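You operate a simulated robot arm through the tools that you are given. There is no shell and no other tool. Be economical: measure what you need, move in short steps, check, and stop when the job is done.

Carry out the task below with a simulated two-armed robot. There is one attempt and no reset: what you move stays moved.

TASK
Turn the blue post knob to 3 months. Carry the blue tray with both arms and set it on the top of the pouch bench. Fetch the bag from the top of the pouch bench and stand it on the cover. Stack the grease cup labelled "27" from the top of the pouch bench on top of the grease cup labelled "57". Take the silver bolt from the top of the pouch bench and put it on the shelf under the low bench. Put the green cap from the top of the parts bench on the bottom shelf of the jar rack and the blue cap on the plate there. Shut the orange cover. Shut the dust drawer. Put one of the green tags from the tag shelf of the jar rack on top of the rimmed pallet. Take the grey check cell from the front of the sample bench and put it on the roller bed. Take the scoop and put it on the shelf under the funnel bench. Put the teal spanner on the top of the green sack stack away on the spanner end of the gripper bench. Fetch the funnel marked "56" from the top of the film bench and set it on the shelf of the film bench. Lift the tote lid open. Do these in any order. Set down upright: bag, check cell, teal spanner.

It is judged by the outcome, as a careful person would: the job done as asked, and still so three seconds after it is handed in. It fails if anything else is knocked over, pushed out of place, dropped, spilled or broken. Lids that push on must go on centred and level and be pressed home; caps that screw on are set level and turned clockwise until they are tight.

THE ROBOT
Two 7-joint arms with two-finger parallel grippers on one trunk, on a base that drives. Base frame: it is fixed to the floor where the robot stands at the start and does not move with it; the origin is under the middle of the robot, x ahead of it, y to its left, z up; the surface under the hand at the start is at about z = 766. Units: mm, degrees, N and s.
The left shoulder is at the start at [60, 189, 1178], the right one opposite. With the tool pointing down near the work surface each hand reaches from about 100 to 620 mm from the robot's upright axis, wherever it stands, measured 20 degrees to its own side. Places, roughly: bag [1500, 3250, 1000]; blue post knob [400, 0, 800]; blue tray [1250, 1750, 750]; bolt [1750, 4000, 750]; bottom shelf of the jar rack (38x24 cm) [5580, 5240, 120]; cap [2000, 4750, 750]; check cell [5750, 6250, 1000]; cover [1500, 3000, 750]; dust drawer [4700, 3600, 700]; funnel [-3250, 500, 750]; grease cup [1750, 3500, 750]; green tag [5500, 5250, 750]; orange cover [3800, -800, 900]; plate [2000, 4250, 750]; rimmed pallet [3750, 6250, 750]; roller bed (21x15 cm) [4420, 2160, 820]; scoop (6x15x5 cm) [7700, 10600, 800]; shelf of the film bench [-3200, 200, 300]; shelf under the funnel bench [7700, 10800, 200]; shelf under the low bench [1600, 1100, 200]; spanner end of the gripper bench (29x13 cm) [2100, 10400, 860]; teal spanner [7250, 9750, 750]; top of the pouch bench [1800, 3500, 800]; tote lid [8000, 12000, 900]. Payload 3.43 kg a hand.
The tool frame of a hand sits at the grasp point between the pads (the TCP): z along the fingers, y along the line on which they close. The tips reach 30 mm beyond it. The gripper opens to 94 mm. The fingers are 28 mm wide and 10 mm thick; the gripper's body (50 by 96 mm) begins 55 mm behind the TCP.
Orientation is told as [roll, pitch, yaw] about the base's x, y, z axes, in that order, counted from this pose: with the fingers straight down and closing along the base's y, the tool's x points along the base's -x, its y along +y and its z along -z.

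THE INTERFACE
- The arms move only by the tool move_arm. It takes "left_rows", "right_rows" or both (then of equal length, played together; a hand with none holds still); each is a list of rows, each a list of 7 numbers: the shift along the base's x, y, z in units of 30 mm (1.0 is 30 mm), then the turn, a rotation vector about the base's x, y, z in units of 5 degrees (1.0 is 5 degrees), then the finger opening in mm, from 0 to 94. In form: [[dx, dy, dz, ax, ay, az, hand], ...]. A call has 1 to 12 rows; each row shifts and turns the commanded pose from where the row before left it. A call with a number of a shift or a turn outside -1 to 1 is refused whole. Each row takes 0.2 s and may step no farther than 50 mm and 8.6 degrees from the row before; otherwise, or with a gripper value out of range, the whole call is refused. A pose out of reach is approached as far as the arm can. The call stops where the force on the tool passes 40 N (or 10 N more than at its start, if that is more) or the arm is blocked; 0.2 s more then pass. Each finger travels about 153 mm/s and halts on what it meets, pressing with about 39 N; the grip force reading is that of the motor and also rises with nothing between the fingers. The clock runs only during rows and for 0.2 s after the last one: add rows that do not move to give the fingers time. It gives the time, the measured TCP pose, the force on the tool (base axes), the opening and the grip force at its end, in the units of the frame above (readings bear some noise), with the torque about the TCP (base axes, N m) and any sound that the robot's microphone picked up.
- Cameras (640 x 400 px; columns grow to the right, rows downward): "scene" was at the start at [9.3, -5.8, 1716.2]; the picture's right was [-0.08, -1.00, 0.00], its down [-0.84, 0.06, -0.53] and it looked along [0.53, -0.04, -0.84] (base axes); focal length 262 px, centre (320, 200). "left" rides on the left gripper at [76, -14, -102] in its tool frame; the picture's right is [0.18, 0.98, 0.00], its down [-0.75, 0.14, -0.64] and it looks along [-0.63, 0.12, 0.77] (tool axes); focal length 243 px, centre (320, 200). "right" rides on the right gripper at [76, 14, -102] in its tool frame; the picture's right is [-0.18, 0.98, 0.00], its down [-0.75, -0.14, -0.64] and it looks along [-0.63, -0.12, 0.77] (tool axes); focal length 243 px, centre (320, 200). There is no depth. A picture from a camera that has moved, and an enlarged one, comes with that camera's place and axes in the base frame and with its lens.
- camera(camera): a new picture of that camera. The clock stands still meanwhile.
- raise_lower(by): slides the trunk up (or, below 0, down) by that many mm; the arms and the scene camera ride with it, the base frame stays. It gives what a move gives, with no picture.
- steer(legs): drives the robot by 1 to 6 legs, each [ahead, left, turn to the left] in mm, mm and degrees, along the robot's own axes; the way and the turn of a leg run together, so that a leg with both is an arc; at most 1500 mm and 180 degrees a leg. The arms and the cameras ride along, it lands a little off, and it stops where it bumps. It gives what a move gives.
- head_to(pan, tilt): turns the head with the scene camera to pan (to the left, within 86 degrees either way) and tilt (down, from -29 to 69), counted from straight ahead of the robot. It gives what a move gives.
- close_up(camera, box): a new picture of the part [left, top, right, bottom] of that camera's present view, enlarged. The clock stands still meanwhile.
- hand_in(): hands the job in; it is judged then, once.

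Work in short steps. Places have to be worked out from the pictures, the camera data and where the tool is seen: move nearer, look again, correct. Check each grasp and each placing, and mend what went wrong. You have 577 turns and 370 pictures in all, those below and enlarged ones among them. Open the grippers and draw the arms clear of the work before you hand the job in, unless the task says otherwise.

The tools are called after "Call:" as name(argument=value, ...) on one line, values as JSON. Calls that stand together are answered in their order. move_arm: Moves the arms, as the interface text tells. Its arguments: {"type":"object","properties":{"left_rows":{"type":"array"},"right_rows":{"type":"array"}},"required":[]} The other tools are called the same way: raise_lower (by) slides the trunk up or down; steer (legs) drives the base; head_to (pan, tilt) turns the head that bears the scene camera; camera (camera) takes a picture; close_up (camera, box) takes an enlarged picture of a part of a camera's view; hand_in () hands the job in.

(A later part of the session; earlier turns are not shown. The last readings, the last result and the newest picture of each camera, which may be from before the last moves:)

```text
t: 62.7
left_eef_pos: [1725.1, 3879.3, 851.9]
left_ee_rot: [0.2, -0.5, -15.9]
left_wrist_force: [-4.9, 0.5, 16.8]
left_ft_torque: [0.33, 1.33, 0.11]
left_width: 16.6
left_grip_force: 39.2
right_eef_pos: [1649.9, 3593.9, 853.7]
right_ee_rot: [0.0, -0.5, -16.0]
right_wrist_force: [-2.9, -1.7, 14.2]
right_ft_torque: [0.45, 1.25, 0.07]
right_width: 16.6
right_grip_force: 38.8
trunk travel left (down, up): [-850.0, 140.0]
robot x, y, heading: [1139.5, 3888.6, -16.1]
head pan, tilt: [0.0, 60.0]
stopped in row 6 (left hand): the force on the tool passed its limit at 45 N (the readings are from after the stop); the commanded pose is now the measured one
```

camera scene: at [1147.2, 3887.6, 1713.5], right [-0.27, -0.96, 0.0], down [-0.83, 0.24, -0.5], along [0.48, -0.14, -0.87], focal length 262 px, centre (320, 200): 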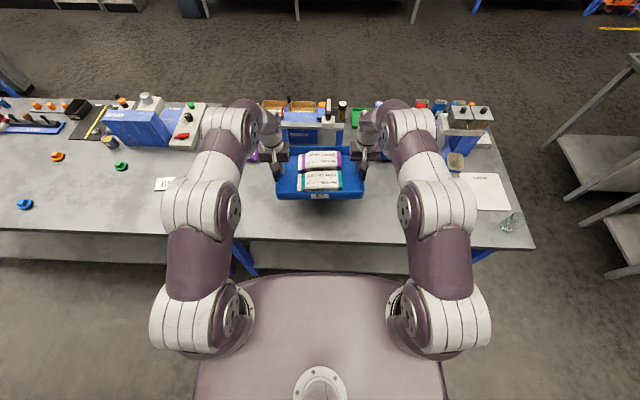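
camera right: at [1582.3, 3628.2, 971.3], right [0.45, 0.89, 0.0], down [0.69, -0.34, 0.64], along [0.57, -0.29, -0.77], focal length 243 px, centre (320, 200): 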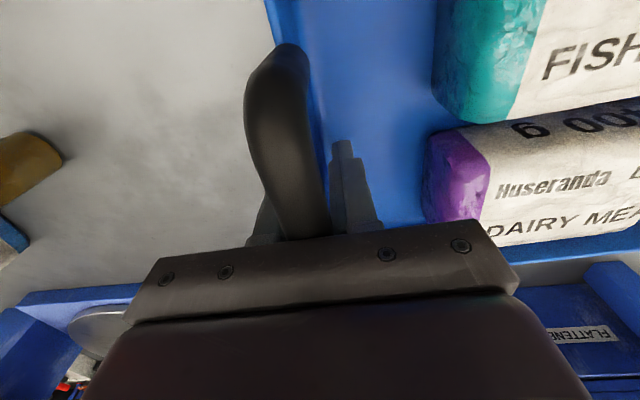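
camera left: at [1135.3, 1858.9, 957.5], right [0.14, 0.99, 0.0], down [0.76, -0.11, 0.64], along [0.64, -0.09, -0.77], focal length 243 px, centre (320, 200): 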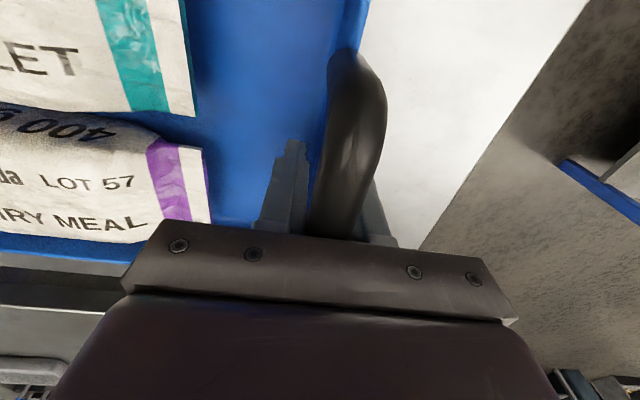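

The tray is resting on the bench (z 853). Open and rise.

Call:
move_arm(left_rows=[[0, 0, 0.05, 0, 0, 0, 50], [0, 0, 0, 0, 0, 0, 50], [0, 0, 0, 0, 0, 0, 50], [0, 0, 0.9, 0, 0, 0, 50], [0, 0, 0.9, 0, 0, 0, 50], [0, 0, 0.9, 0, 0, 0, 50], [0, 0, 0.9, 0, 0, 0, 50], [0, 0, 0.9, 0, 0, 0, 50], [0, 0, 0.9, 0, 0, 0, 50]], right_rows=[[0, 0, 0.05, 0, 0, 0, 50], [0, 0, 0, 0, 0, 0, 50], [0, 0, 0, 0, 0, 0, 50], [0, 0, 0.9, 0, 0, 0, 50], [0, 0, 0.9, 0, 0, 0, 50], [0, 0, 0.9, 0, 0, 0, 50], [0, 0, 0.9, 0, 0, 0, 50], [0, 0, 0.9, 0, 0, 0, 50], [0, 0, 0.9, 0, 0, 0, 50]])

Call:
camera(camera="scene")

```text
t: 64.7
left_eef_pos: [1726.1, 3876.5, 1012.6]
left_ee_rot: [0.1, -0.2, -15.9]
left_wrist_force: [0.5, 0.2, 1.3]
left_ft_torque: [0.02, -0.03, 0.0]
left_width: 50.0
left_grip_force: 0.0
right_eef_pos: [1653.9, 3594.8, 1013.4]
right_ee_rot: [-0.1, -0.3, -16.1]
right_wrist_force: [0.2, 0.5, -0.1]
right_ft_torque: [0.01, -0.05, -0.01]
right_width: 49.8
right_grip_force: 0.1
trunk travel left (down, up): [-850.0, 140.0]
robot x, y, heading: [1140.6, 3889.3, -16.1]
head pan, tilt: [0.0, 60.0]
```

```text
340 pictures are left
camera scene: at [1143.8, 3888.5, 1713.4], right [-0.27, -0.96, 0.0], down [-0.83, 0.24, -0.5], along [0.48, -0.14, -0.87], focal length 262 px, centre (320, 200)
```

scene: 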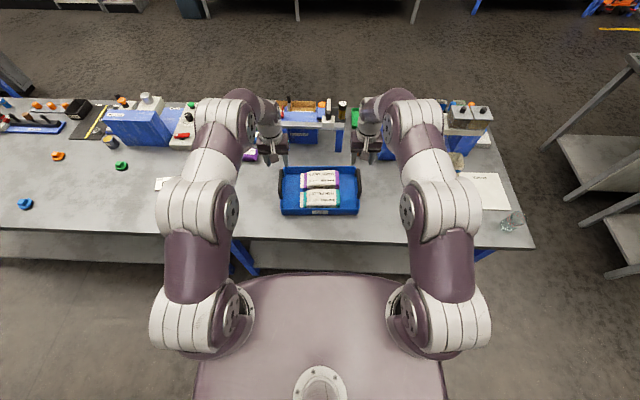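

Tray is placed. Now zoom on the parts bench to see caps and the plate.

Call:
close_up(camera="scene", box=[0, 80, 240, 230])

Call:
move_arm(left_rows=[[-0.8, 0.23, 0.8, 0, 0, 0, 60], [-0.8, 0.23, 0.8, 0, 0, 0, 60], [-0.8, 0.23, 0.8, 0, 0, 0, 60], [-0.8, 0.23, 0.8, 0, 0, 0, 60], [-0.8, 0.23, 0.8, 0, 0, 0, 60], [-0.8, 0.23, 0.8, 0, 0, 0, 60]], right_rows=[[-0.8, 0.23, 0.8, 0, 0, 0, 60], [-0.8, 0.23, 0.8, 0, 0, 0, 60], [-0.8, 0.23, 0.8, 0, 0, 0, 60], [-0.8, 0.23, 0.8, 0, 0, 0, 60], [-0.8, 0.23, 0.8, 0, 0, 0, 60], [-0.8, 0.23, 0.8, 0, 0, 0, 60]])

Call:
steer(legs=[[0, 930, 0]])

Call:
camera(camera="scene")

```text
2.67 times, centred on (120, 155) of scene
camera zoom: at [1143.8, 3888.5, 1713.4], right [-0.27, -0.96, 0.0], down [-0.83, 0.24, -0.5], along [0.48, -0.14, -0.87], focal length 699 px, centre (853, 320)
```

zoom: 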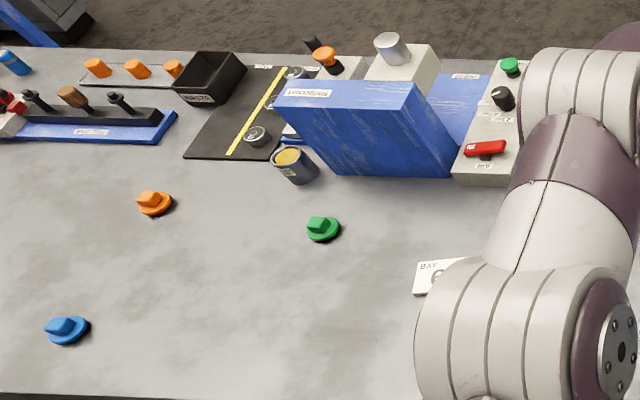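

```text
t: 66.1
left_eef_pos: [1580.6, 3919.1, 1157.5]
left_ee_rot: [0.2, -0.3, -15.9]
left_wrist_force: [0.0, 0.1, 0.8]
left_ft_torque: [-0.01, -0.04, 0.03]
left_width: 59.8
left_grip_force: 0.2
right_eef_pos: [1504.0, 3633.7, 1158.6]
right_ee_rot: [-0.1, -0.4, -16.0]
right_wrist_force: [-0.5, -0.4, -0.9]
right_ft_torque: [-0.02, -0.02, 0.03]
right_width: 60.0
right_grip_force: 0.1
trunk travel left (down, up): [-850.0, 140.0]
robot x, y, heading: [1138.1, 3892.6, -16.0]
head pan, tilt: [0.0, 60.0]
```

```text
t: 71.2
left_eef_pos: [1833.2, 4863.1, 1157.3]
left_ee_rot: [0.1, -0.3, -14.3]
left_wrist_force: [-0.3, -0.3, 0.3]
left_ft_torque: [-0.05, 0.0, 0.02]
left_width: 60.1
left_grip_force: 0.0
right_eef_pos: [1765.1, 4574.3, 1158.5]
right_ee_rot: [-0.1, -0.3, -14.6]
right_wrist_force: [-0.1, -0.1, 1.0]
right_ft_torque: [0.02, 0.02, -0.03]
right_width: 60.0
right_grip_force: 0.1
trunk travel left (down, up): [-850.0, 140.0]
robot x, y, heading: [1389.8, 4822.7, -14.4]
head pan, tilt: [0.0, 60.0]
```

```text
338 pictures are left
camera scene: at [1396.8, 4820.7, 1713.5], right [-0.25, -0.97, 0.0], down [-0.84, 0.22, -0.5], along [0.48, -0.12, -0.87], focal length 262 px, centre (320, 200)
```

scene: 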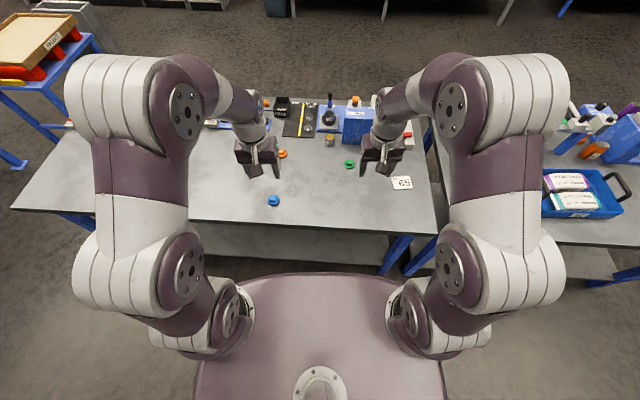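

Blue cap is at about (1938,4872). Bring the left hand above it and look.

Call:
move_arm(left_rows=[[0.5, 0, -1, 0, 0, 0, 70], [0.5, 0, -1, 0, 0, 0, 70], [0.5, 0, -1, 0, 0, 0, 70], [0.5, 0.1, -1, 0, 0, 0, 70], [0.5, 0.1, -1, 0, 0, 0, 70], [0.5, 0.1, -1, 0, 0, 0, 70], [0.5, 0, -0.8, 0, 0, 0, 70], [0, 0, 0, 0, 0, 0, 70]])

Call:
camera(camera="left")

```text
t: 73.0
left_eef_pos: [1938.6, 4871.9, 952.7]
left_ee_rot: [0.1, -0.3, -14.4]
left_wrist_force: [-0.4, 0.0, 0.4]
left_ft_torque: [0.01, -0.01, -0.02]
left_width: 70.0
left_grip_force: 0.1
right_eef_pos: [1765.2, 4574.6, 1158.0]
right_ee_rot: [-0.1, -0.2, -14.5]
right_wrist_force: [1.0, -0.8, 0.6]
right_ft_torque: [0.02, -0.02, 0.02]
right_width: 59.9
right_grip_force: 0.1
trunk travel left (down, up): [-850.0, 140.0]
robot x, y, heading: [1389.3, 4822.3, -14.5]
head pan, tilt: [0.0, 60.0]
```

```text
337 pictures are left
camera left: at [1860.1, 4877.3, 1054.3], right [0.07, 1.0, 0.0], down [0.76, -0.05, 0.65], along [0.64, -0.04, -0.76], focal length 243 px, centre (320, 200)
```

left: 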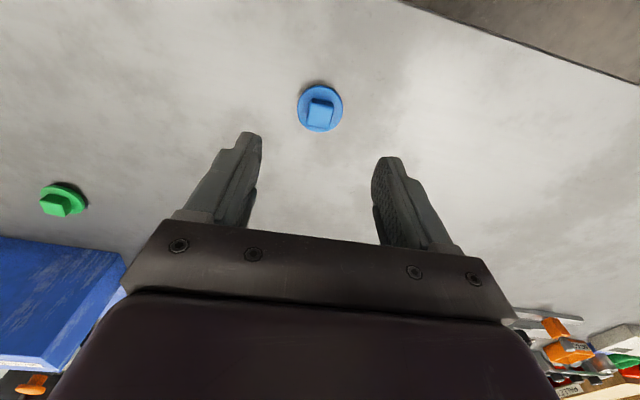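

Cap with a square block on top; bench level perhaps ~785. Descend partway and look again.

Call:
move_arm(left_rows=[[0.4, 0, -0.8, 0, 0, 0, 50], [0, 0, -0.9, 0, 0, 0, 50], [0, 0, -0.9, 0, 0, 0, 50], [0, 0, -0.7, 0, 0, 0, 50], [0, 0, 0, 0, 0, 0, 50]])

Call:
camera(camera="left")

```text
t: 74.2
left_eef_pos: [1948.7, 4872.1, 856.6]
left_ee_rot: [0.0, -0.3, -14.4]
left_wrist_force: [0.6, 0.3, 0.5]
left_ft_torque: [-0.01, -0.03, 0.0]
left_width: 50.2
left_grip_force: 0.2
right_eef_pos: [1766.1, 4574.6, 1157.9]
right_ee_rot: [-0.1, -0.4, -14.6]
right_wrist_force: [-0.1, -0.2, 0.1]
right_ft_torque: [0.0, -0.02, 0.0]
right_width: 60.2
right_grip_force: 0.0
trunk travel left (down, up): [-850.0, 140.0]
robot x, y, heading: [1394.6, 4820.1, -14.4]
head pan, tilt: [0.0, 60.0]
```

```text
336 pictures are left
camera left: at [1869.8, 4876.8, 957.6], right [0.07, 1.0, 0.0], down [0.76, -0.05, 0.65], along [0.64, -0.04, -0.76], focal length 243 px, centre (320, 200)
```

left: 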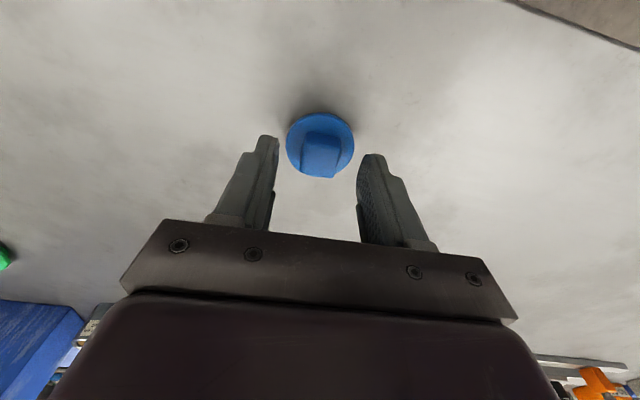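

Disc top is ≈ z 799 at (1951,4872). Lower to just above the disc and grip the block.

Call:
move_arm(left_rows=[[0.1, 0, -0.4, 0, 0, 0, 50], [0, 0, -0.4, 0, 0, 0, 50], [0, 0, 0, 0, 0, 0, 10], [0, 0, 0, 0, 0, 0, 10]])

Call:
camera(camera="left")

```text
t: 75.2
left_eef_pos: [1952.7, 4872.2, 832.0]
left_ee_rot: [0.0, -0.4, -14.4]
left_wrist_force: [0.4, -0.2, 4.3]
left_ft_torque: [-0.03, 0.01, 0.04]
left_width: 45.0
left_grip_force: 38.9
right_eef_pos: [1766.7, 4575.0, 1157.3]
right_ee_rot: [0.0, -0.3, -14.5]
right_wrist_force: [1.2, 0.0, -0.2]
right_ft_torque: [0.0, 0.01, -0.03]
right_width: 60.0
right_grip_force: 0.0
trunk travel left (down, up): [-850.0, 140.0]
robot x, y, heading: [1392.1, 4824.7, -14.2]
head pan, tilt: [0.0, 60.0]
```

```text
335 pictures are left
camera left: at [1875.2, 4876.0, 932.6], right [0.07, 1.0, 0.0], down [0.76, -0.05, 0.65], along [0.65, -0.04, -0.76], focal length 243 px, centre (320, 200)
```

left: 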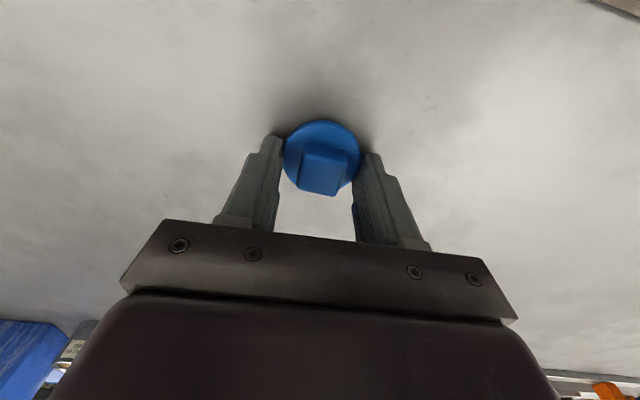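

Disc is held centred (45 mm). Lift it and drive right toward the plate.

Call:
move_arm(left_rows=[[0, 0, 0.5, 0, 0, 0, 10], [0, 0, 0.9, 0, 0, 0, 10], [0, 0, 0.9, 0, 0, 0, 10], [0, 0, 0.9, 0, 0, 0, 10]])

Call:
steer(legs=[[47, -468, -1]])

Call:
camera(camera="left")

Call:
camera(camera="scene")

```text
t: 76.2
left_eef_pos: [1951.8, 4873.7, 926.5]
left_ee_rot: [0.1, -0.3, -14.4]
left_wrist_force: [0.6, 1.2, -0.5]
left_ft_torque: [-0.02, 0.01, 0.02]
left_width: 44.4
left_grip_force: 39.0
right_eef_pos: [1764.1, 4574.5, 1157.6]
right_ee_rot: [-0.1, -0.2, -14.7]
right_wrist_force: [-0.8, -0.6, 0.2]
right_ft_torque: [-0.01, 0.01, 0.0]
right_width: 60.1
right_grip_force: 0.0
trunk travel left (down, up): [-850.0, 140.0]
robot x, y, heading: [1391.4, 4819.6, -14.4]
head pan, tilt: [0.0, 60.0]
```

```text
t: 79.0
left_eef_pos: [1874.9, 4381.3, 927.5]
left_ee_rot: [0.1, -0.2, -15.9]
left_wrist_force: [0.7, 0.4, -0.4]
left_ft_torque: [0.02, 0.0, -0.02]
left_width: 44.9
left_grip_force: 39.1
right_eef_pos: [1681.0, 4088.1, 1157.8]
right_ee_rot: [-0.2, -0.3, -16.0]
right_wrist_force: [-0.2, 0.5, 0.1]
right_ft_torque: [-0.02, 0.02, 0.01]
right_width: 59.9
right_grip_force: 0.0
trunk travel left (down, up): [-850.0, 140.0]
robot x, y, heading: [1309.2, 4343.5, -15.7]
head pan, tilt: [0.0, 60.0]
```

```text
334 pictures are left
camera left: at [1796.7, 4387.6, 1027.7], right [0.09, 1.0, 0.0], down [0.76, -0.07, 0.65], along [0.64, -0.06, -0.76], focal length 243 px, centre (320, 200)
```

left: 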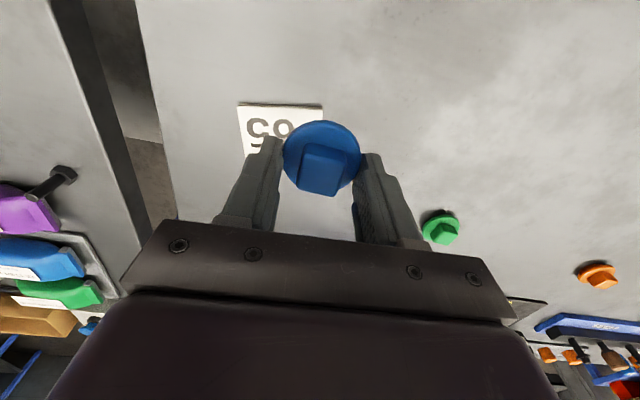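

```text
333 pictures are left
camera scene: at [1318.1, 4343.3, 1713.5], right [-0.27, -0.96, 0.0], down [-0.83, 0.24, -0.5], along [0.48, -0.14, -0.87], focal length 262 px, centre (320, 200)
```

scene: 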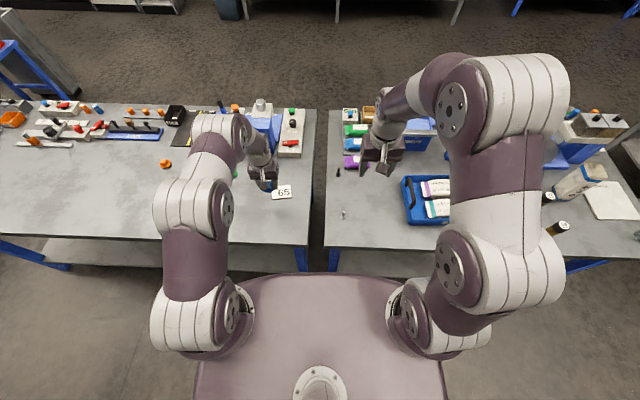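

Plate ("65") centre ≈ (1907,4336). Move over it and lower.

Call:
move_arm(left_rows=[[0.53, -0.75, 0, 0, 0, 0, 10], [0.53, -0.75, 0, 0, 0, 0, 10], [0, 0, -0.9, 0, 0, 0, 10], [0, 0, -0.9, 0, 0, 0, 10], [0, 0, 0, 0, 0, 0, 10]])

Call:
camera(camera="left")

```text
t: 80.2
left_eef_pos: [1907.5, 4336.6, 871.5]
left_ee_rot: [0.1, -0.3, -15.9]
left_wrist_force: [-0.6, -0.3, -0.5]
left_ft_torque: [0.01, 0.02, -0.02]
left_width: 44.8
left_grip_force: 39.2
right_eef_pos: [1680.1, 4086.9, 1158.2]
right_ee_rot: [0.0, -0.3, -16.0]
right_wrist_force: [0.6, 0.4, 0.6]
right_ft_torque: [-0.01, -0.01, 0.0]
right_width: 59.8
right_grip_force: 0.0
trunk travel left (down, up): [-850.0, 140.0]
robot x, y, heading: [1308.7, 4346.0, -15.8]
head pan, tilt: [0.0, 60.0]
```

```text
332 pictures are left
camera left: at [1828.9, 4342.9, 973.6], right [0.09, 1.0, 0.0], down [0.76, -0.07, 0.65], along [0.64, -0.06, -0.76], focal length 243 px, centre (320, 200)
```

left: 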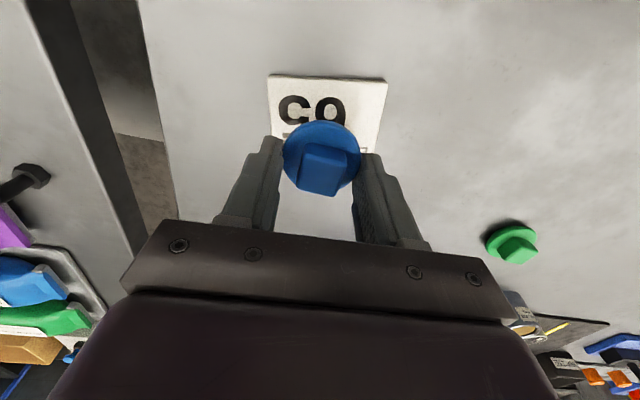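

The cap is over the plate's centre. Lower to contact.

Call:
move_arm(left_rows=[[0, 0, -0.8, 0, 0, 0, 10], [0, 0, -0.3, 0, 0, 0, 10], [0, 0, -0.1, 0, 0, 0, 10], [0, 0, -0.1, 0, 0, 0, 10], [0, 0, -0.1, 0, 0, 0, 10], [0, 0, 0, 0, 0, 0, 10]])

```text
t: 81.3
left_eef_pos: [1910.0, 4334.0, 839.0]
left_ee_rot: [0.1, -1.1, -15.8]
left_wrist_force: [-9.1, 4.8, 25.8]
left_ft_torque: [0.16, 0.6, -0.06]
left_width: 44.8
left_grip_force: 39.2
right_eef_pos: [1677.8, 4087.3, 1159.3]
right_ee_rot: [-0.1, -0.5, -16.0]
right_wrist_force: [-1.0, 0.0, -0.1]
right_ft_torque: [0.0, 0.01, 0.0]
right_width: 60.0
right_grip_force: 0.0
trunk travel left (down, up): [-850.0, 140.0]
robot x, y, heading: [1311.7, 4344.5, -15.9]
head pan, tilt: [0.0, 60.0]
stopped in row 5 (left hand): the force on the tool passed its limit at 42 N (the readings are from after the stop); the commanded pose is now the measured one
```

Contact. Release and rise.

Call:
move_arm(left_rows=[[0, 0, 0.05, 0, 0, 0, 60], [0, 0, 0, 0, 0, 0, 60], [0, 0, 0.9, 0, 0, 0, 60], [0, 0, 0.9, 0, 0, 0, 60], [0, 0, 0.9, 0, 0, 0, 60]])

Call:
camera(camera="left")

```text
t: 82.5
left_eef_pos: [1910.7, 4335.9, 916.9]
left_ee_rot: [0.2, -0.7, -15.8]
left_wrist_force: [-0.7, -0.3, -0.5]
left_ft_torque: [-0.03, 0.04, 0.02]
left_width: 60.2
left_grip_force: 0.0
right_eef_pos: [1679.2, 4086.6, 1157.0]
right_ee_rot: [-0.2, -0.3, -15.9]
right_wrist_force: [-0.7, 0.7, -0.1]
right_ft_torque: [0.04, 0.0, -0.04]
right_width: 60.1
right_grip_force: 0.1
trunk travel left (down, up): [-850.0, 140.0]
robot x, y, heading: [1311.9, 4346.1, -15.7]
head pan, tilt: [0.0, 60.0]
```

```text
331 pictures are left
camera left: at [1832.4, 4343.6, 1019.1], right [0.09, 1.0, 0.0], down [0.76, -0.07, 0.65], along [0.65, -0.06, -0.76], focal length 243 px, centre (320, 200)
```

left: 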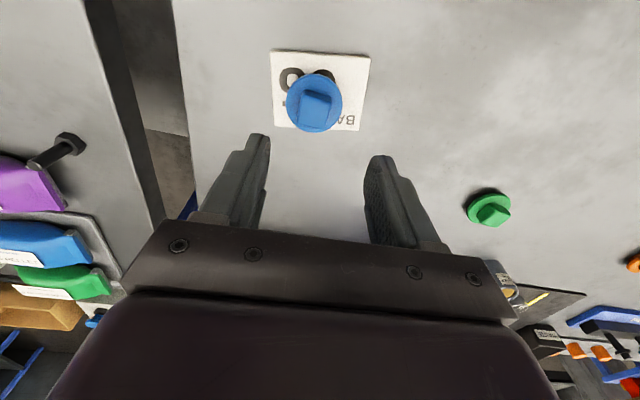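

Cap sits on the plate. Retract and drive right to the bag/cover/cups zone.

Call:
move_arm(left_rows=[[0, 0, 1, 0, 0, 0, 60], [-0.6, 0.15, 1, 0, 0, 0, 60], [-0.8, 0.2, 1, 0, 0, 0, 60], [-0.8, 0.4, 1, 0, 0, 0, 60], [-0.8, 0.4, 1, 0, 0, 0, 60], [-0.8, 0.4, 1, 0, 0, 0, 60], [-0.8, 0.4, 1, 0, 0, 0, 60], [0, 0.4, 1, 0, 0, 0, 60]])

Call:
steer(legs=[[-30, -963, 0]])

Call:
camera(camera="scene")

Call:
camera(camera="right")

```text
t: 84.3
left_eef_pos: [1771.3, 4407.5, 1157.4]
left_ee_rot: [0.1, -0.7, -15.7]
left_wrist_force: [-0.6, 0.3, 0.6]
left_ft_torque: [-0.02, 0.0, -0.01]
left_width: 59.9
left_grip_force: 0.0
right_eef_pos: [1680.2, 4088.5, 1158.2]
right_ee_rot: [0.0, -0.3, -16.0]
right_wrist_force: [-1.2, 0.2, 0.5]
right_ft_torque: [0.0, 0.02, 0.0]
right_width: 59.9
right_grip_force: 0.1
trunk travel left (down, up): [-850.0, 140.0]
robot x, y, heading: [1308.0, 4345.3, -15.6]
head pan, tilt: [0.0, 60.0]
```

```text
t: 89.4
left_eef_pos: [1478.5, 3475.0, 1155.8]
left_ee_rot: [0.1, -0.8, -15.6]
left_wrist_force: [0.1, -0.1, 1.1]
left_ft_torque: [-0.01, 0.01, 0.02]
left_width: 59.9
left_grip_force: 0.0
right_eef_pos: [1388.6, 3157.8, 1157.0]
right_ee_rot: [-0.1, -0.3, -15.7]
right_wrist_force: [0.2, -0.5, -0.7]
right_ft_torque: [-0.02, -0.03, -0.05]
right_width: 60.0
right_grip_force: 0.1
trunk travel left (down, up): [-850.0, 140.0]
robot x, y, heading: [1015.2, 3413.8, -15.5]
head pan, tilt: [0.0, 60.0]
```

```text
330 pictures are left
camera scene: at [1024.6, 3411.0, 1713.5], right [-0.27, -0.96, 0.0], down [-0.83, 0.23, -0.5], along [0.48, -0.13, -0.87], focal length 262 px, centre (320, 200)
```

scene: 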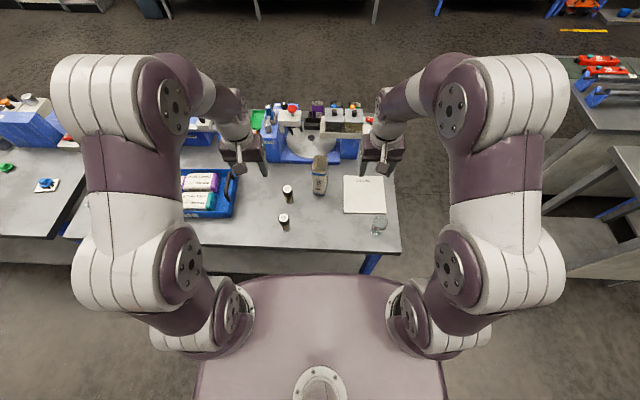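

```text
329 pictures are left
camera right: at [1319.6, 3191.3, 1259.1], right [0.44, 0.9, 0.0], down [0.68, -0.34, 0.65], along [0.58, -0.29, -0.76], focal length 243 px, centre (320, 200)
```

right: 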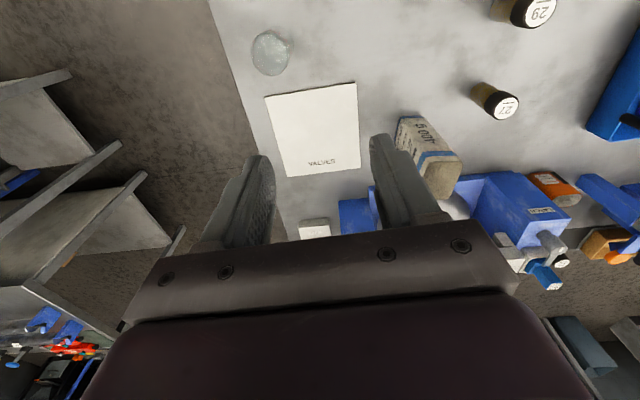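

Zoom on the cups and cover.

Call:
close_up(camera="right", box=[380, 0, 580, 125])

Call:
close_up(camera="scene", box=[240, 90, 420, 250])

```text
3.20 times, centred on (480, 62) of right
camera zoom: at [1319.6, 3191.3, 1259.1], right [0.44, 0.9, 0.0], down [0.68, -0.34, 0.65], along [0.58, -0.29, -0.76], focal length 776 px, centre (-192, 640)
```

zoom: 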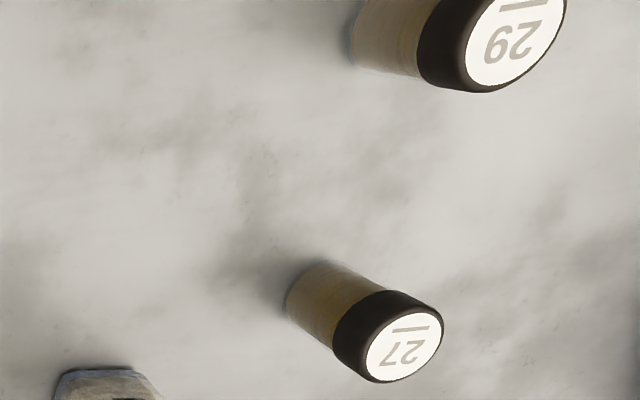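

```text
2.50 times, centred on (330, 170) of scene
camera zoom: at [1024.6, 3411.0, 1713.5], right [-0.27, -0.96, 0.0], down [-0.83, 0.23, -0.5], along [0.48, -0.13, -0.87], focal length 656 px, centre (295, 275)
```

zoom: 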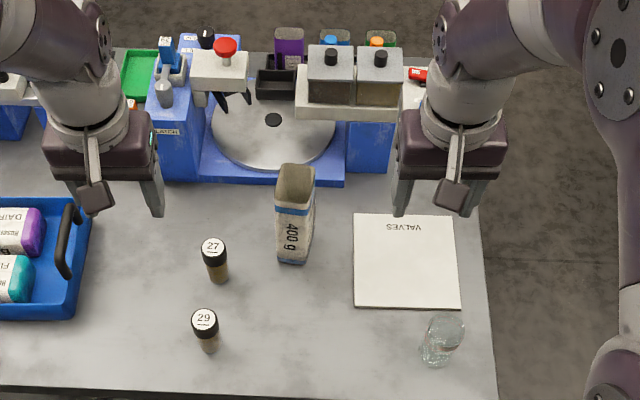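

Cups here read 27 and 29; I need to find 57. Look with the left camera.

Call:
camera(camera="left")

Call:
head_to(pan=0, tilt=35)

Call:
close_up(camera="scene", box=[160, 170, 480, 370])

```text
326 pictures are left
camera left: at [1399.3, 3482.1, 1256.9], right [0.09, 1.0, 0.0], down [0.75, -0.07, 0.65], along [0.65, -0.06, -0.76], focal length 243 px, centre (320, 200)
```

left: 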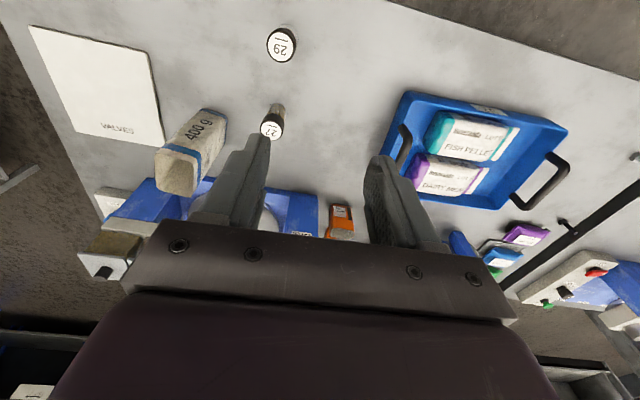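

```text
t: 90.3
left_eef_pos: [1477.7, 3476.5, 1156.5]
left_ee_rot: [0.1, -0.8, -15.5]
left_wrist_force: [-0.4, -0.1, -0.4]
left_ft_torque: [0.01, 0.01, -0.01]
left_width: 60.0
left_grip_force: 0.0
right_eef_pos: [1389.5, 3155.8, 1158.2]
right_ee_rot: [-0.1, -0.3, -15.7]
right_wrist_force: [-0.1, 0.2, 0.0]
right_ft_torque: [0.03, -0.02, 0.03]
right_width: 59.9
right_grip_force: 0.0
trunk travel left (down, up): [-850.0, 140.0]
robot x, y, heading: [1017.0, 3410.8, -15.7]
head pan, tilt: [0.0, 35.0]
```

```text
2.00 times, centred on (320, 270) of scene
camera zoom: at [1045.0, 3404.7, 1747.7], right [-0.27, -0.96, 0.0], down [-0.55, 0.15, -0.82], along [0.79, -0.22, -0.57], focal length 524 px, centre (320, 60)
```

zoom: 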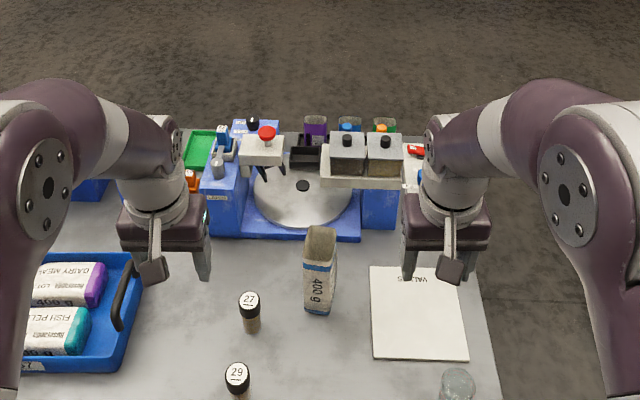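

57 isn't visible here; I'll watch for it. First the bag: centre ≈ (1580,3257), top ≈ 965. Move the right hand above it.

Call:
move_arm(right_rows=[[0.9, 0.45, 0, 0, 0, 0, 90], [0.9, 0.45, 0, 0, 0, 0, 90], [0.9, 0.45, 0, 0, 0, 0, 90], [0.9, 0.45, -0.3, 0, 0, 0, 90], [0.9, 0.45, -0.3, 0, 0, 0, 90], [0.9, 0.45, -0.3, 0, 0, 0, 90], [0.9, 0.5, -0.3, 0, 0, 0, 90], [0, 0, 0, 0, 0, 0, 90]])

Call:
camera(camera="right")

```text
t: 92.1
left_eef_pos: [1478.7, 3475.4, 1155.5]
left_ee_rot: [0.2, -0.8, -15.5]
left_wrist_force: [0.2, -0.8, 0.9]
left_ft_torque: [0.02, 0.01, -0.02]
left_width: 60.0
left_grip_force: 0.0
right_eef_pos: [1548.1, 3249.0, 1101.8]
right_ee_rot: [-0.1, -0.3, -15.8]
right_wrist_force: [-0.1, -0.1, 0.1]
right_ft_torque: [0.02, 0.02, 0.03]
right_width: 89.7
right_grip_force: 0.1
right hand out of reach, approached as far as the arm can: row 6, 7
trunk travel left (down, up): [-850.0, 140.0]
robot x, y, heading: [1016.2, 3415.8, -15.5]
head pan, tilt: [0.0, 35.0]
```

```text
324 pictures are left
camera right: at [1479.1, 3282.9, 1203.5], right [0.44, 0.9, 0.0], down [0.68, -0.34, 0.65], along [0.58, -0.29, -0.76], focal length 243 px, centre (320, 200)
```

right: 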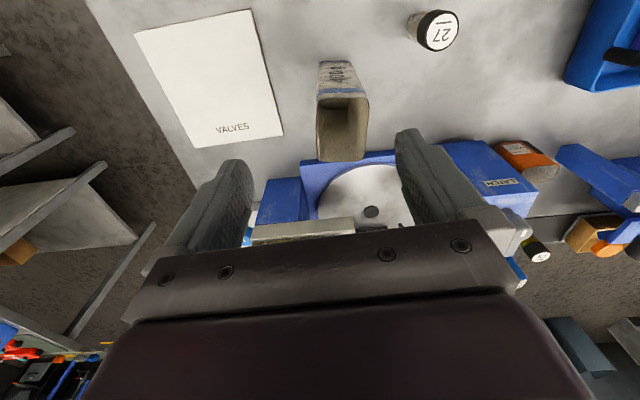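

A black-lidded jar behind the machine at the far edge. Zoom.

Call:
close_up(camera="right", box=[460, 120, 640, 300])

```text
2.22 times, centred on (550, 210) of right
camera zoom: at [1479.1, 3282.9, 1203.5], right [0.44, 0.9, 0.0], down [0.68, -0.34, 0.65], along [0.58, -0.29, -0.76], focal length 539 px, centre (-191, 178)
```

zoom: 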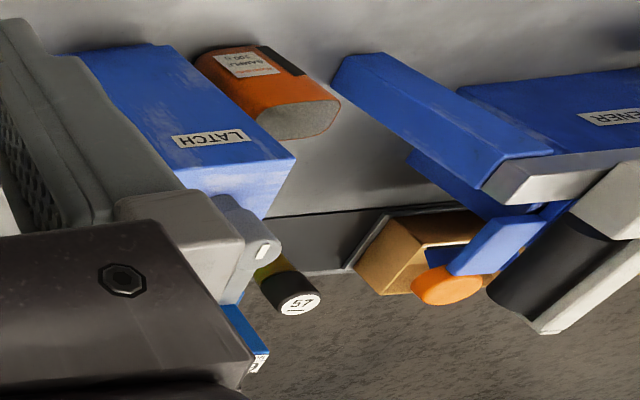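

Found cup 57 at the far edge behind the LATCH machine; I'll reach it from the other side. Drive a bit closer for the bag.

Call:
steer(legs=[[50, 70, 0]])

Call:
camera(camera="right")

```text
t: 93.2
left_eef_pos: [1542.4, 3530.4, 1157.3]
left_ee_rot: [0.2, -0.9, -15.5]
left_wrist_force: [0.3, 0.2, -0.7]
left_ft_torque: [-0.01, 0.01, -0.01]
left_width: 60.1
left_grip_force: 0.1
right_eef_pos: [1613.1, 3304.0, 1102.5]
right_ee_rot: [0.0, -0.3, -15.7]
right_wrist_force: [0.9, 0.2, 0.3]
right_ft_torque: [0.02, 0.01, 0.01]
right_width: 90.2
right_grip_force: 0.0
trunk travel left (down, up): [-850.0, 140.0]
robot x, y, heading: [1082.5, 3470.6, -15.4]
head pan, tilt: [0.0, 35.0]
```

```text
322 pictures are left
camera right: at [1544.0, 3337.7, 1204.1], right [0.44, 0.9, 0.0], down [0.68, -0.34, 0.65], along [0.58, -0.29, -0.76], focal length 243 px, centre (320, 200)
```

right: 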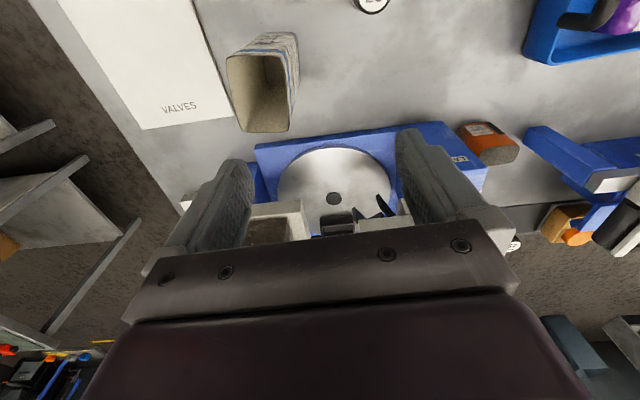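

Bag rim centre ≈ (1587,3255), yaw ≈ -23°. Align over it, descend and grip.

Call:
move_arm(right_rows=[[-0.43, -0.82, 0, 0, 0, -0.75, 90], [-0.43, -0.82, 0, 0, 0, -0.75, 90], [0, 0, 0, 0, 0, 0, 90]])

Call:
camera(camera="right")

```text
t: 94.0
left_eef_pos: [1545.6, 3532.6, 1156.0]
left_ee_rot: [-0.1, -0.7, -15.5]
left_wrist_force: [-0.8, -0.1, 1.2]
left_ft_torque: [-0.03, 0.01, 0.0]
left_width: 60.0
left_grip_force: 0.1
right_eef_pos: [1587.9, 3256.6, 1100.8]
right_ee_rot: [-0.2, -0.2, -23.2]
right_wrist_force: [0.2, 1.0, -0.9]
right_ft_torque: [0.0, -0.03, 0.02]
right_width: 89.9
right_grip_force: 0.1
trunk travel left (down, up): [-850.0, 140.0]
robot x, y, heading: [1082.7, 3466.6, -15.6]
head pan, tilt: [0.0, 35.0]
```

```text
321 pictures are left
camera right: at [1525.0, 3299.3, 1203.5], right [0.56, 0.83, 0.0], down [0.64, -0.42, 0.65], along [0.54, -0.36, -0.76], focal length 243 px, centre (320, 200)
```

right: 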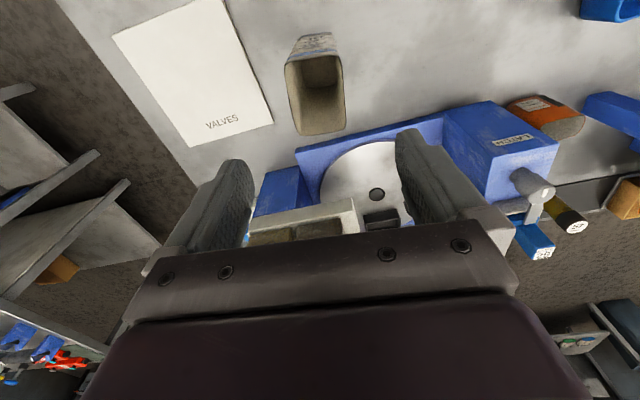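

Aligned. Descend to TCP z≈925 and close.

Call:
move_arm(right_rows=[[-0.1, 0, -1, 0, 0, 0, 90], [0, 0, -1, 0, 0, 0, 90], [0, 0, -1, 0, 0, 0, 90], [0, 0, -1, 0, 0, 0, 90], [0, 0, -1, 0, 0, 0, 90], [0, 0, -0.85, 0, 0, 0, 90], [0, 0, 0, 0, 0, 0, 90], [0, 0, 0, 0, 0, 0, 30], [0, 0, 0, 0, 0, 0, 30]])

Call:
camera(camera="right")

```text
t: 96.0
left_eef_pos: [1543.6, 3530.6, 1156.5]
left_ee_rot: [0.0, -0.8, -15.5]
left_wrist_force: [-0.3, 1.4, 0.4]
left_ft_torque: [0.01, 0.0, 0.0]
left_width: 60.0
left_grip_force: 0.0
right_eef_pos: [1585.5, 3257.3, 925.9]
right_ee_rot: [-0.1, -0.2, -23.1]
right_wrist_force: [0.3, 0.2, 0.0]
right_ft_torque: [0.01, 0.03, 0.01]
right_width: 55.5
right_grip_force: 38.9
trunk travel left (down, up): [-850.0, 140.0]
robot x, y, heading: [1080.2, 3466.1, -15.4]
head pan, tilt: [0.0, 35.0]
```

```text
320 pictures are left
camera right: at [1522.6, 3299.9, 1027.9], right [0.56, 0.83, 0.0], down [0.64, -0.42, 0.65], along [0.54, -0.36, -0.76], focal length 243 px, centre (320, 200)
```

right: 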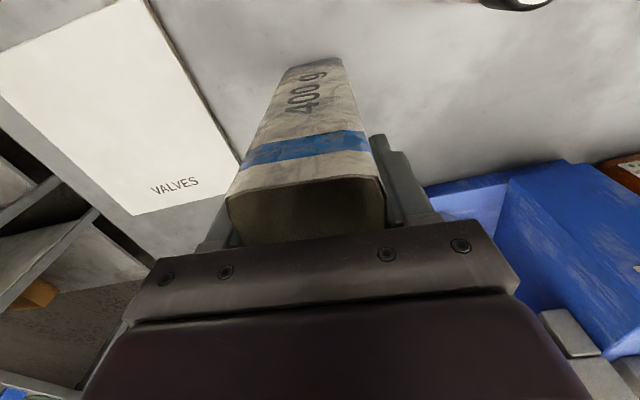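

Bag gripped. Lift 50 mm, carry to the cover centre ≈ (1511,3080).

Call:
move_arm(right_rows=[[0, 0, 0.8, 0, 0, 0, 30], [0, 0, 0.9, 0, 0, 0, 30], [-0.35, -0.84, 0, 0, 0, 0, 30], [-0.35, -0.84, 0, 0, 0, 0, 30], [-0.35, -0.84, 0, 0, 0, 0, 30], [-0.35, -0.84, 0, 0, 0, 0, 30], [-0.35, -0.84, 0, 0, 0, 0, 30], [-0.35, -0.84, 0, 0, 0, 0, 30], [-0.35, -0.84, 0, 0, 0, 0, 30], [0, 0, 0, 0, 0, 0, 30]])

Call:
head_to(pan=-20, tilt=55)

Call:
camera(camera="scene")

Call:
camera(camera="right")

```text
t: 98.2
left_eef_pos: [1542.9, 3530.5, 1155.6]
left_ee_rot: [0.1, -0.8, -15.5]
left_wrist_force: [0.5, 0.4, -0.8]
left_ft_torque: [-0.02, -0.06, -0.01]
left_width: 60.3
left_grip_force: 0.1
right_eef_pos: [1511.2, 3076.8, 976.7]
right_ee_rot: [-0.1, -0.3, -23.1]
right_wrist_force: [-0.2, 0.0, -0.1]
right_ft_torque: [-0.04, 0.02, 0.01]
right_width: 55.3
right_grip_force: 38.9
trunk travel left (down, up): [-850.0, 140.0]
robot x, y, heading: [1081.7, 3461.7, -15.5]
head pan, tilt: [0.0, 35.0]
```

```text
t: 99.0
left_eef_pos: [1543.5, 3530.7, 1156.0]
left_ee_rot: [0.1, -0.8, -15.5]
left_wrist_force: [0.5, 0.0, 0.3]
left_ft_torque: [-0.01, -0.01, -0.01]
left_width: 60.0
left_grip_force: 0.1
right_eef_pos: [1509.7, 3076.8, 978.0]
right_ee_rot: [-0.1, -0.3, -23.1]
right_wrist_force: [-0.5, 0.5, -0.5]
right_ft_torque: [-0.02, 0.02, -0.01]
right_width: 55.2
right_grip_force: 39.1
trunk travel left (down, up): [-850.0, 140.0]
robot x, y, heading: [1085.9, 3467.5, -15.3]
head pan, tilt: [-20.0, 55.0]
```

```text
319 pictures are left
camera scene: at [1084.6, 3440.9, 1719.6], right [-0.58, -0.81, 0.0], down [-0.67, 0.47, -0.57], along [0.47, -0.33, -0.82], focal length 262 px, centre (320, 200)
```

scene: 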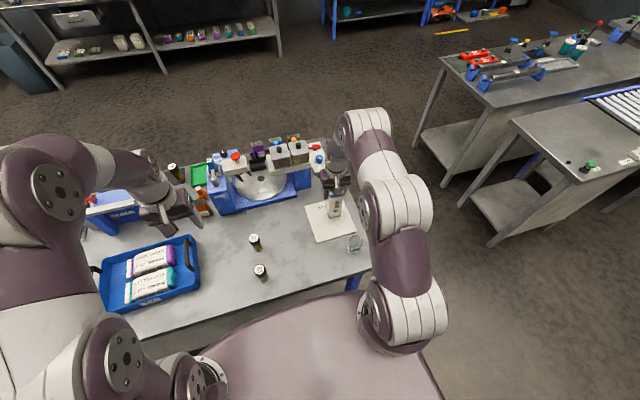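

```text
318 pictures are left
camera right: at [1446.7, 3119.3, 1078.6], right [0.56, 0.83, 0.0], down [0.64, -0.42, 0.65], along [0.54, -0.36, -0.76], focal length 243 px, centre (320, 200)
```

right: 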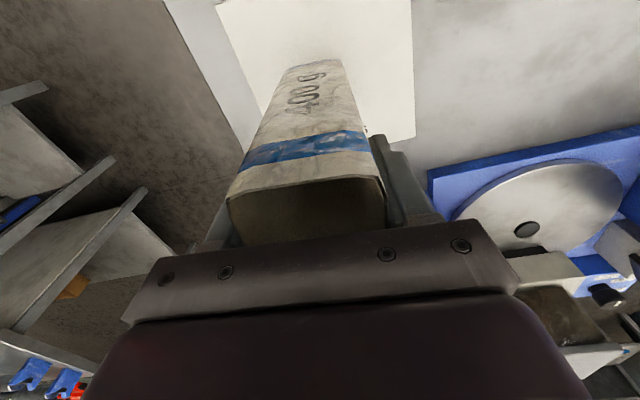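

Bag hangs over the cover. Lower to contact.

Call:
move_arm(right_rows=[[0, 0, -0.8, 0, 0, 0, 30], [0, 0, -0.5, 0, 0, 0, 30], [0, 0, -0.1, 0, 0, 0, 30], [0, 0, -0.1, 0, 0, 0, 30], [0, 0, -0.1, 0, 0, 0, 30], [0, 0, 0, 0, 0, 0, 30]])

```text
t: 100.4
left_eef_pos: [1541.2, 3532.6, 1157.2]
left_ee_rot: [0.1, -0.8, -15.5]
left_wrist_force: [-0.4, -0.2, 0.4]
left_ft_torque: [0.02, -0.01, -0.01]
left_width: 59.9
left_grip_force: 0.0
right_eef_pos: [1511.2, 3076.8, 932.4]
right_ee_rot: [-0.1, -0.8, -23.1]
right_wrist_force: [1.7, -2.1, 31.1]
right_ft_torque: [-0.05, -0.07, 0.04]
right_width: 55.3
right_grip_force: 38.9
trunk travel left (down, up): [-850.0, 140.0]
robot x, y, heading: [1085.1, 3465.9, -15.3]
head pan, tilt: [-20.0, 55.0]
```

Standing on the cover (31 N contact). Release slowly and rise.

Call:
move_arm(right_rows=[[0, 0, 0.1, 0, 0, 0, 54], [0, 0, 0, 0, 0, 0, 90], [0, 0, 0, 0, 0, 0, 90], [0, 0, 0.9, 0, 0, 0, 90], [0, 0, 0.9, 0, 0, 0, 90], [0, 0, 0.9, 0, 0, 0, 90], [0, 0, 0.9, 0, 0, 0, 90], [0, 0, 0.9, 0, 0, 0, 90], [0, 0, 0.9, 0, 0, 0, 90], [0, 0, 0.9, 0, 0, 0, 90]])

Call:
close_up(camera="scene", box=[180, 100, 420, 300])

```text
t: 102.6
left_eef_pos: [1543.4, 3532.2, 1155.9]
left_ee_rot: [0.1, -0.8, -15.5]
left_wrist_force: [0.5, 0.5, -0.3]
left_ft_torque: [-0.04, 0.0, 0.04]
left_width: 59.9
left_grip_force: 0.1
right_eef_pos: [1512.5, 3081.7, 1123.9]
right_ee_rot: [-0.1, -0.3, -23.1]
right_wrist_force: [0.7, -0.4, 0.6]
right_ft_torque: [0.02, -0.01, 0.0]
right_width: 90.0
right_grip_force: 0.0
trunk travel left (down, up): [-850.0, 140.0]
robot x, y, heading: [1082.7, 3467.6, -15.5]
head pan, tilt: [-20.0, 55.0]
```

```text
2.00 times, centred on (300, 200) of scene
camera zoom: at [1083.9, 3441.8, 1719.5], right [-0.58, -0.81, 0.0], down [-0.67, 0.48, -0.57], along [0.47, -0.33, -0.82], focal length 524 px, centre (360, 200)
```

zoom: 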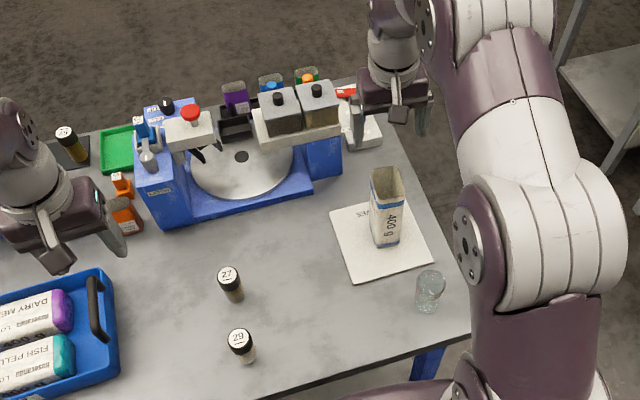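

Bag stands well on the cover. Now the left hand goes over cup 27 at ≈ (1567,3396).

Call:
move_arm(left_rows=[[0.13, -0.757, -0.8, 0, 0, 0, 70], [0.13, -0.757, -0.8, 0, 0, 0, 70], [0.13, -0.757, -0.8, 0, 0, 0, 70], [0.13, -0.757, -0.8, 0, 0, 0, 70], [0.13, -0.757, -0.8, 0, 0, 0, 70], [0.13, -0.757, -0.8, 0, 0, 0, 70], [0, 0, 0, 0, 0, 0, 70]])

Call:
camera(camera="left")

```text
t: 104.2
left_eef_pos: [1568.6, 3395.2, 1011.1]
left_ee_rot: [0.1, -0.8, -15.4]
left_wrist_force: [-0.8, 0.1, 0.2]
left_ft_torque: [0.02, 0.04, 0.03]
left_width: 70.2
left_grip_force: 0.1
right_eef_pos: [1512.7, 3080.3, 1122.6]
right_ee_rot: [-0.1, -0.3, -23.1]
right_wrist_force: [0.2, -0.4, -0.3]
right_ft_torque: [0.02, -0.02, -0.02]
right_width: 90.0
right_grip_force: 0.0
trunk travel left (down, up): [-850.0, 140.0]
robot x, y, heading: [1083.7, 3467.5, -15.4]
head pan, tilt: [-20.0, 55.0]
```

```text
316 pictures are left
camera left: at [1489.5, 3400.7, 1112.6], right [0.09, 1.0, 0.0], down [0.75, -0.06, 0.65], along [0.65, -0.06, -0.76], focal length 243 px, centre (320, 200)
```

left: 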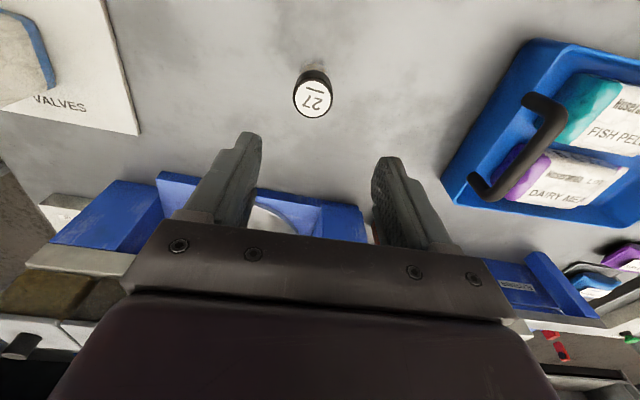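

Lid centre ≈ (1563,3387), z ≈ 880. Descend to grip the body below the lid.

Call:
move_arm(left_rows=[[-0.18, -0.27, -0.9, 0, 0, 0, 70], [0, 0, -0.9, 0, 0, 0, 70], [0, 0, -0.9, 0, 0, 0, 70], [0, 0, -0.9, 0, 0, 0, 70], [0, 0, -0.9, 0, 0, 0, 70], [0, 0, -0.5, 0, 0, 0, 70], [0, 0, 0, 0, 0, 0, 70]])

Call:
camera(camera="left")

```text
t: 105.8
left_eef_pos: [1560.2, 3386.5, 862.3]
left_ee_rot: [0.1, -0.8, -15.5]
left_wrist_force: [-0.4, -0.5, 0.5]
left_ft_torque: [-0.03, 0.03, 0.04]
left_width: 70.0
left_grip_force: 0.0
right_eef_pos: [1512.7, 3080.5, 1123.5]
right_ee_rot: [-0.1, -0.4, -23.1]
right_wrist_force: [-0.3, -0.1, -0.7]
right_ft_torque: [0.0, 0.01, -0.01]
right_width: 89.9
right_grip_force: 0.1
trunk travel left (down, up): [-850.0, 140.0]
robot x, y, heading: [1084.6, 3466.8, -15.2]
head pan, tilt: [-20.0, 55.0]
```

```text
315 pictures are left
camera left: at [1481.2, 3391.8, 964.5], right [0.09, 1.0, 0.0], down [0.75, -0.06, 0.65], along [0.65, -0.06, -0.76], focal length 243 px, centre (320, 200)
```

left: 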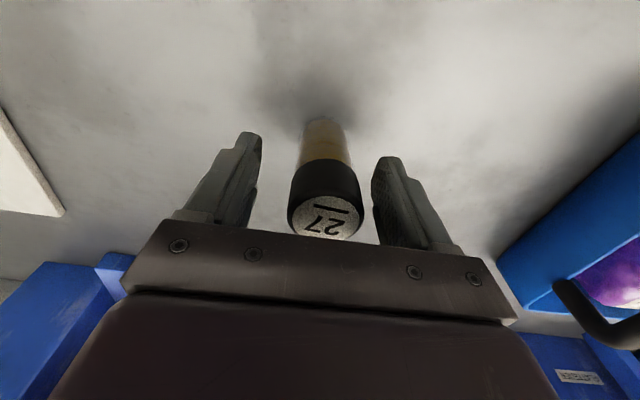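

Lower 14 mm, shift 4 mm forward, and close.

Call:
move_arm(left_rows=[[0.15, 0, -0.45, 0, 0, 0, 70], [0, 0, 0, 0, 0, 0, 20], [0, 0, 0, 0, 0, 0, 20], [0, 0, 0, 0, 0, 0, 20]])

Call:
camera(camera="left")

```text
t: 106.8
left_eef_pos: [1564.9, 3385.0, 850.1]
left_ee_rot: [0.1, -0.9, -15.5]
left_wrist_force: [0.9, 1.2, 1.0]
left_ft_torque: [0.0, 0.0, 0.03]
left_width: 36.8
left_grip_force: 38.6
right_eef_pos: [1511.4, 3079.9, 1122.2]
right_ee_rot: [-0.1, -0.3, -23.1]
right_wrist_force: [0.3, 0.0, 0.0]
right_ft_torque: [0.0, -0.02, 0.0]
right_width: 89.8
right_grip_force: 0.2
trunk travel left (down, up): [-850.0, 140.0]
robot x, y, heading: [1082.6, 3467.0, -15.8]
head pan, tilt: [-20.0, 55.0]
```

```text
314 pictures are left
camera left: at [1485.8, 3392.3, 950.5], right [0.09, 1.0, 0.0], down [0.75, -0.06, 0.65], along [0.65, -0.06, -0.76], focal length 243 px, centre (320, 200)
```

left: 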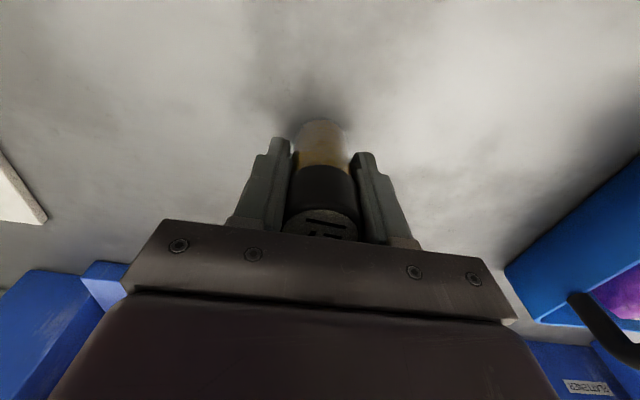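

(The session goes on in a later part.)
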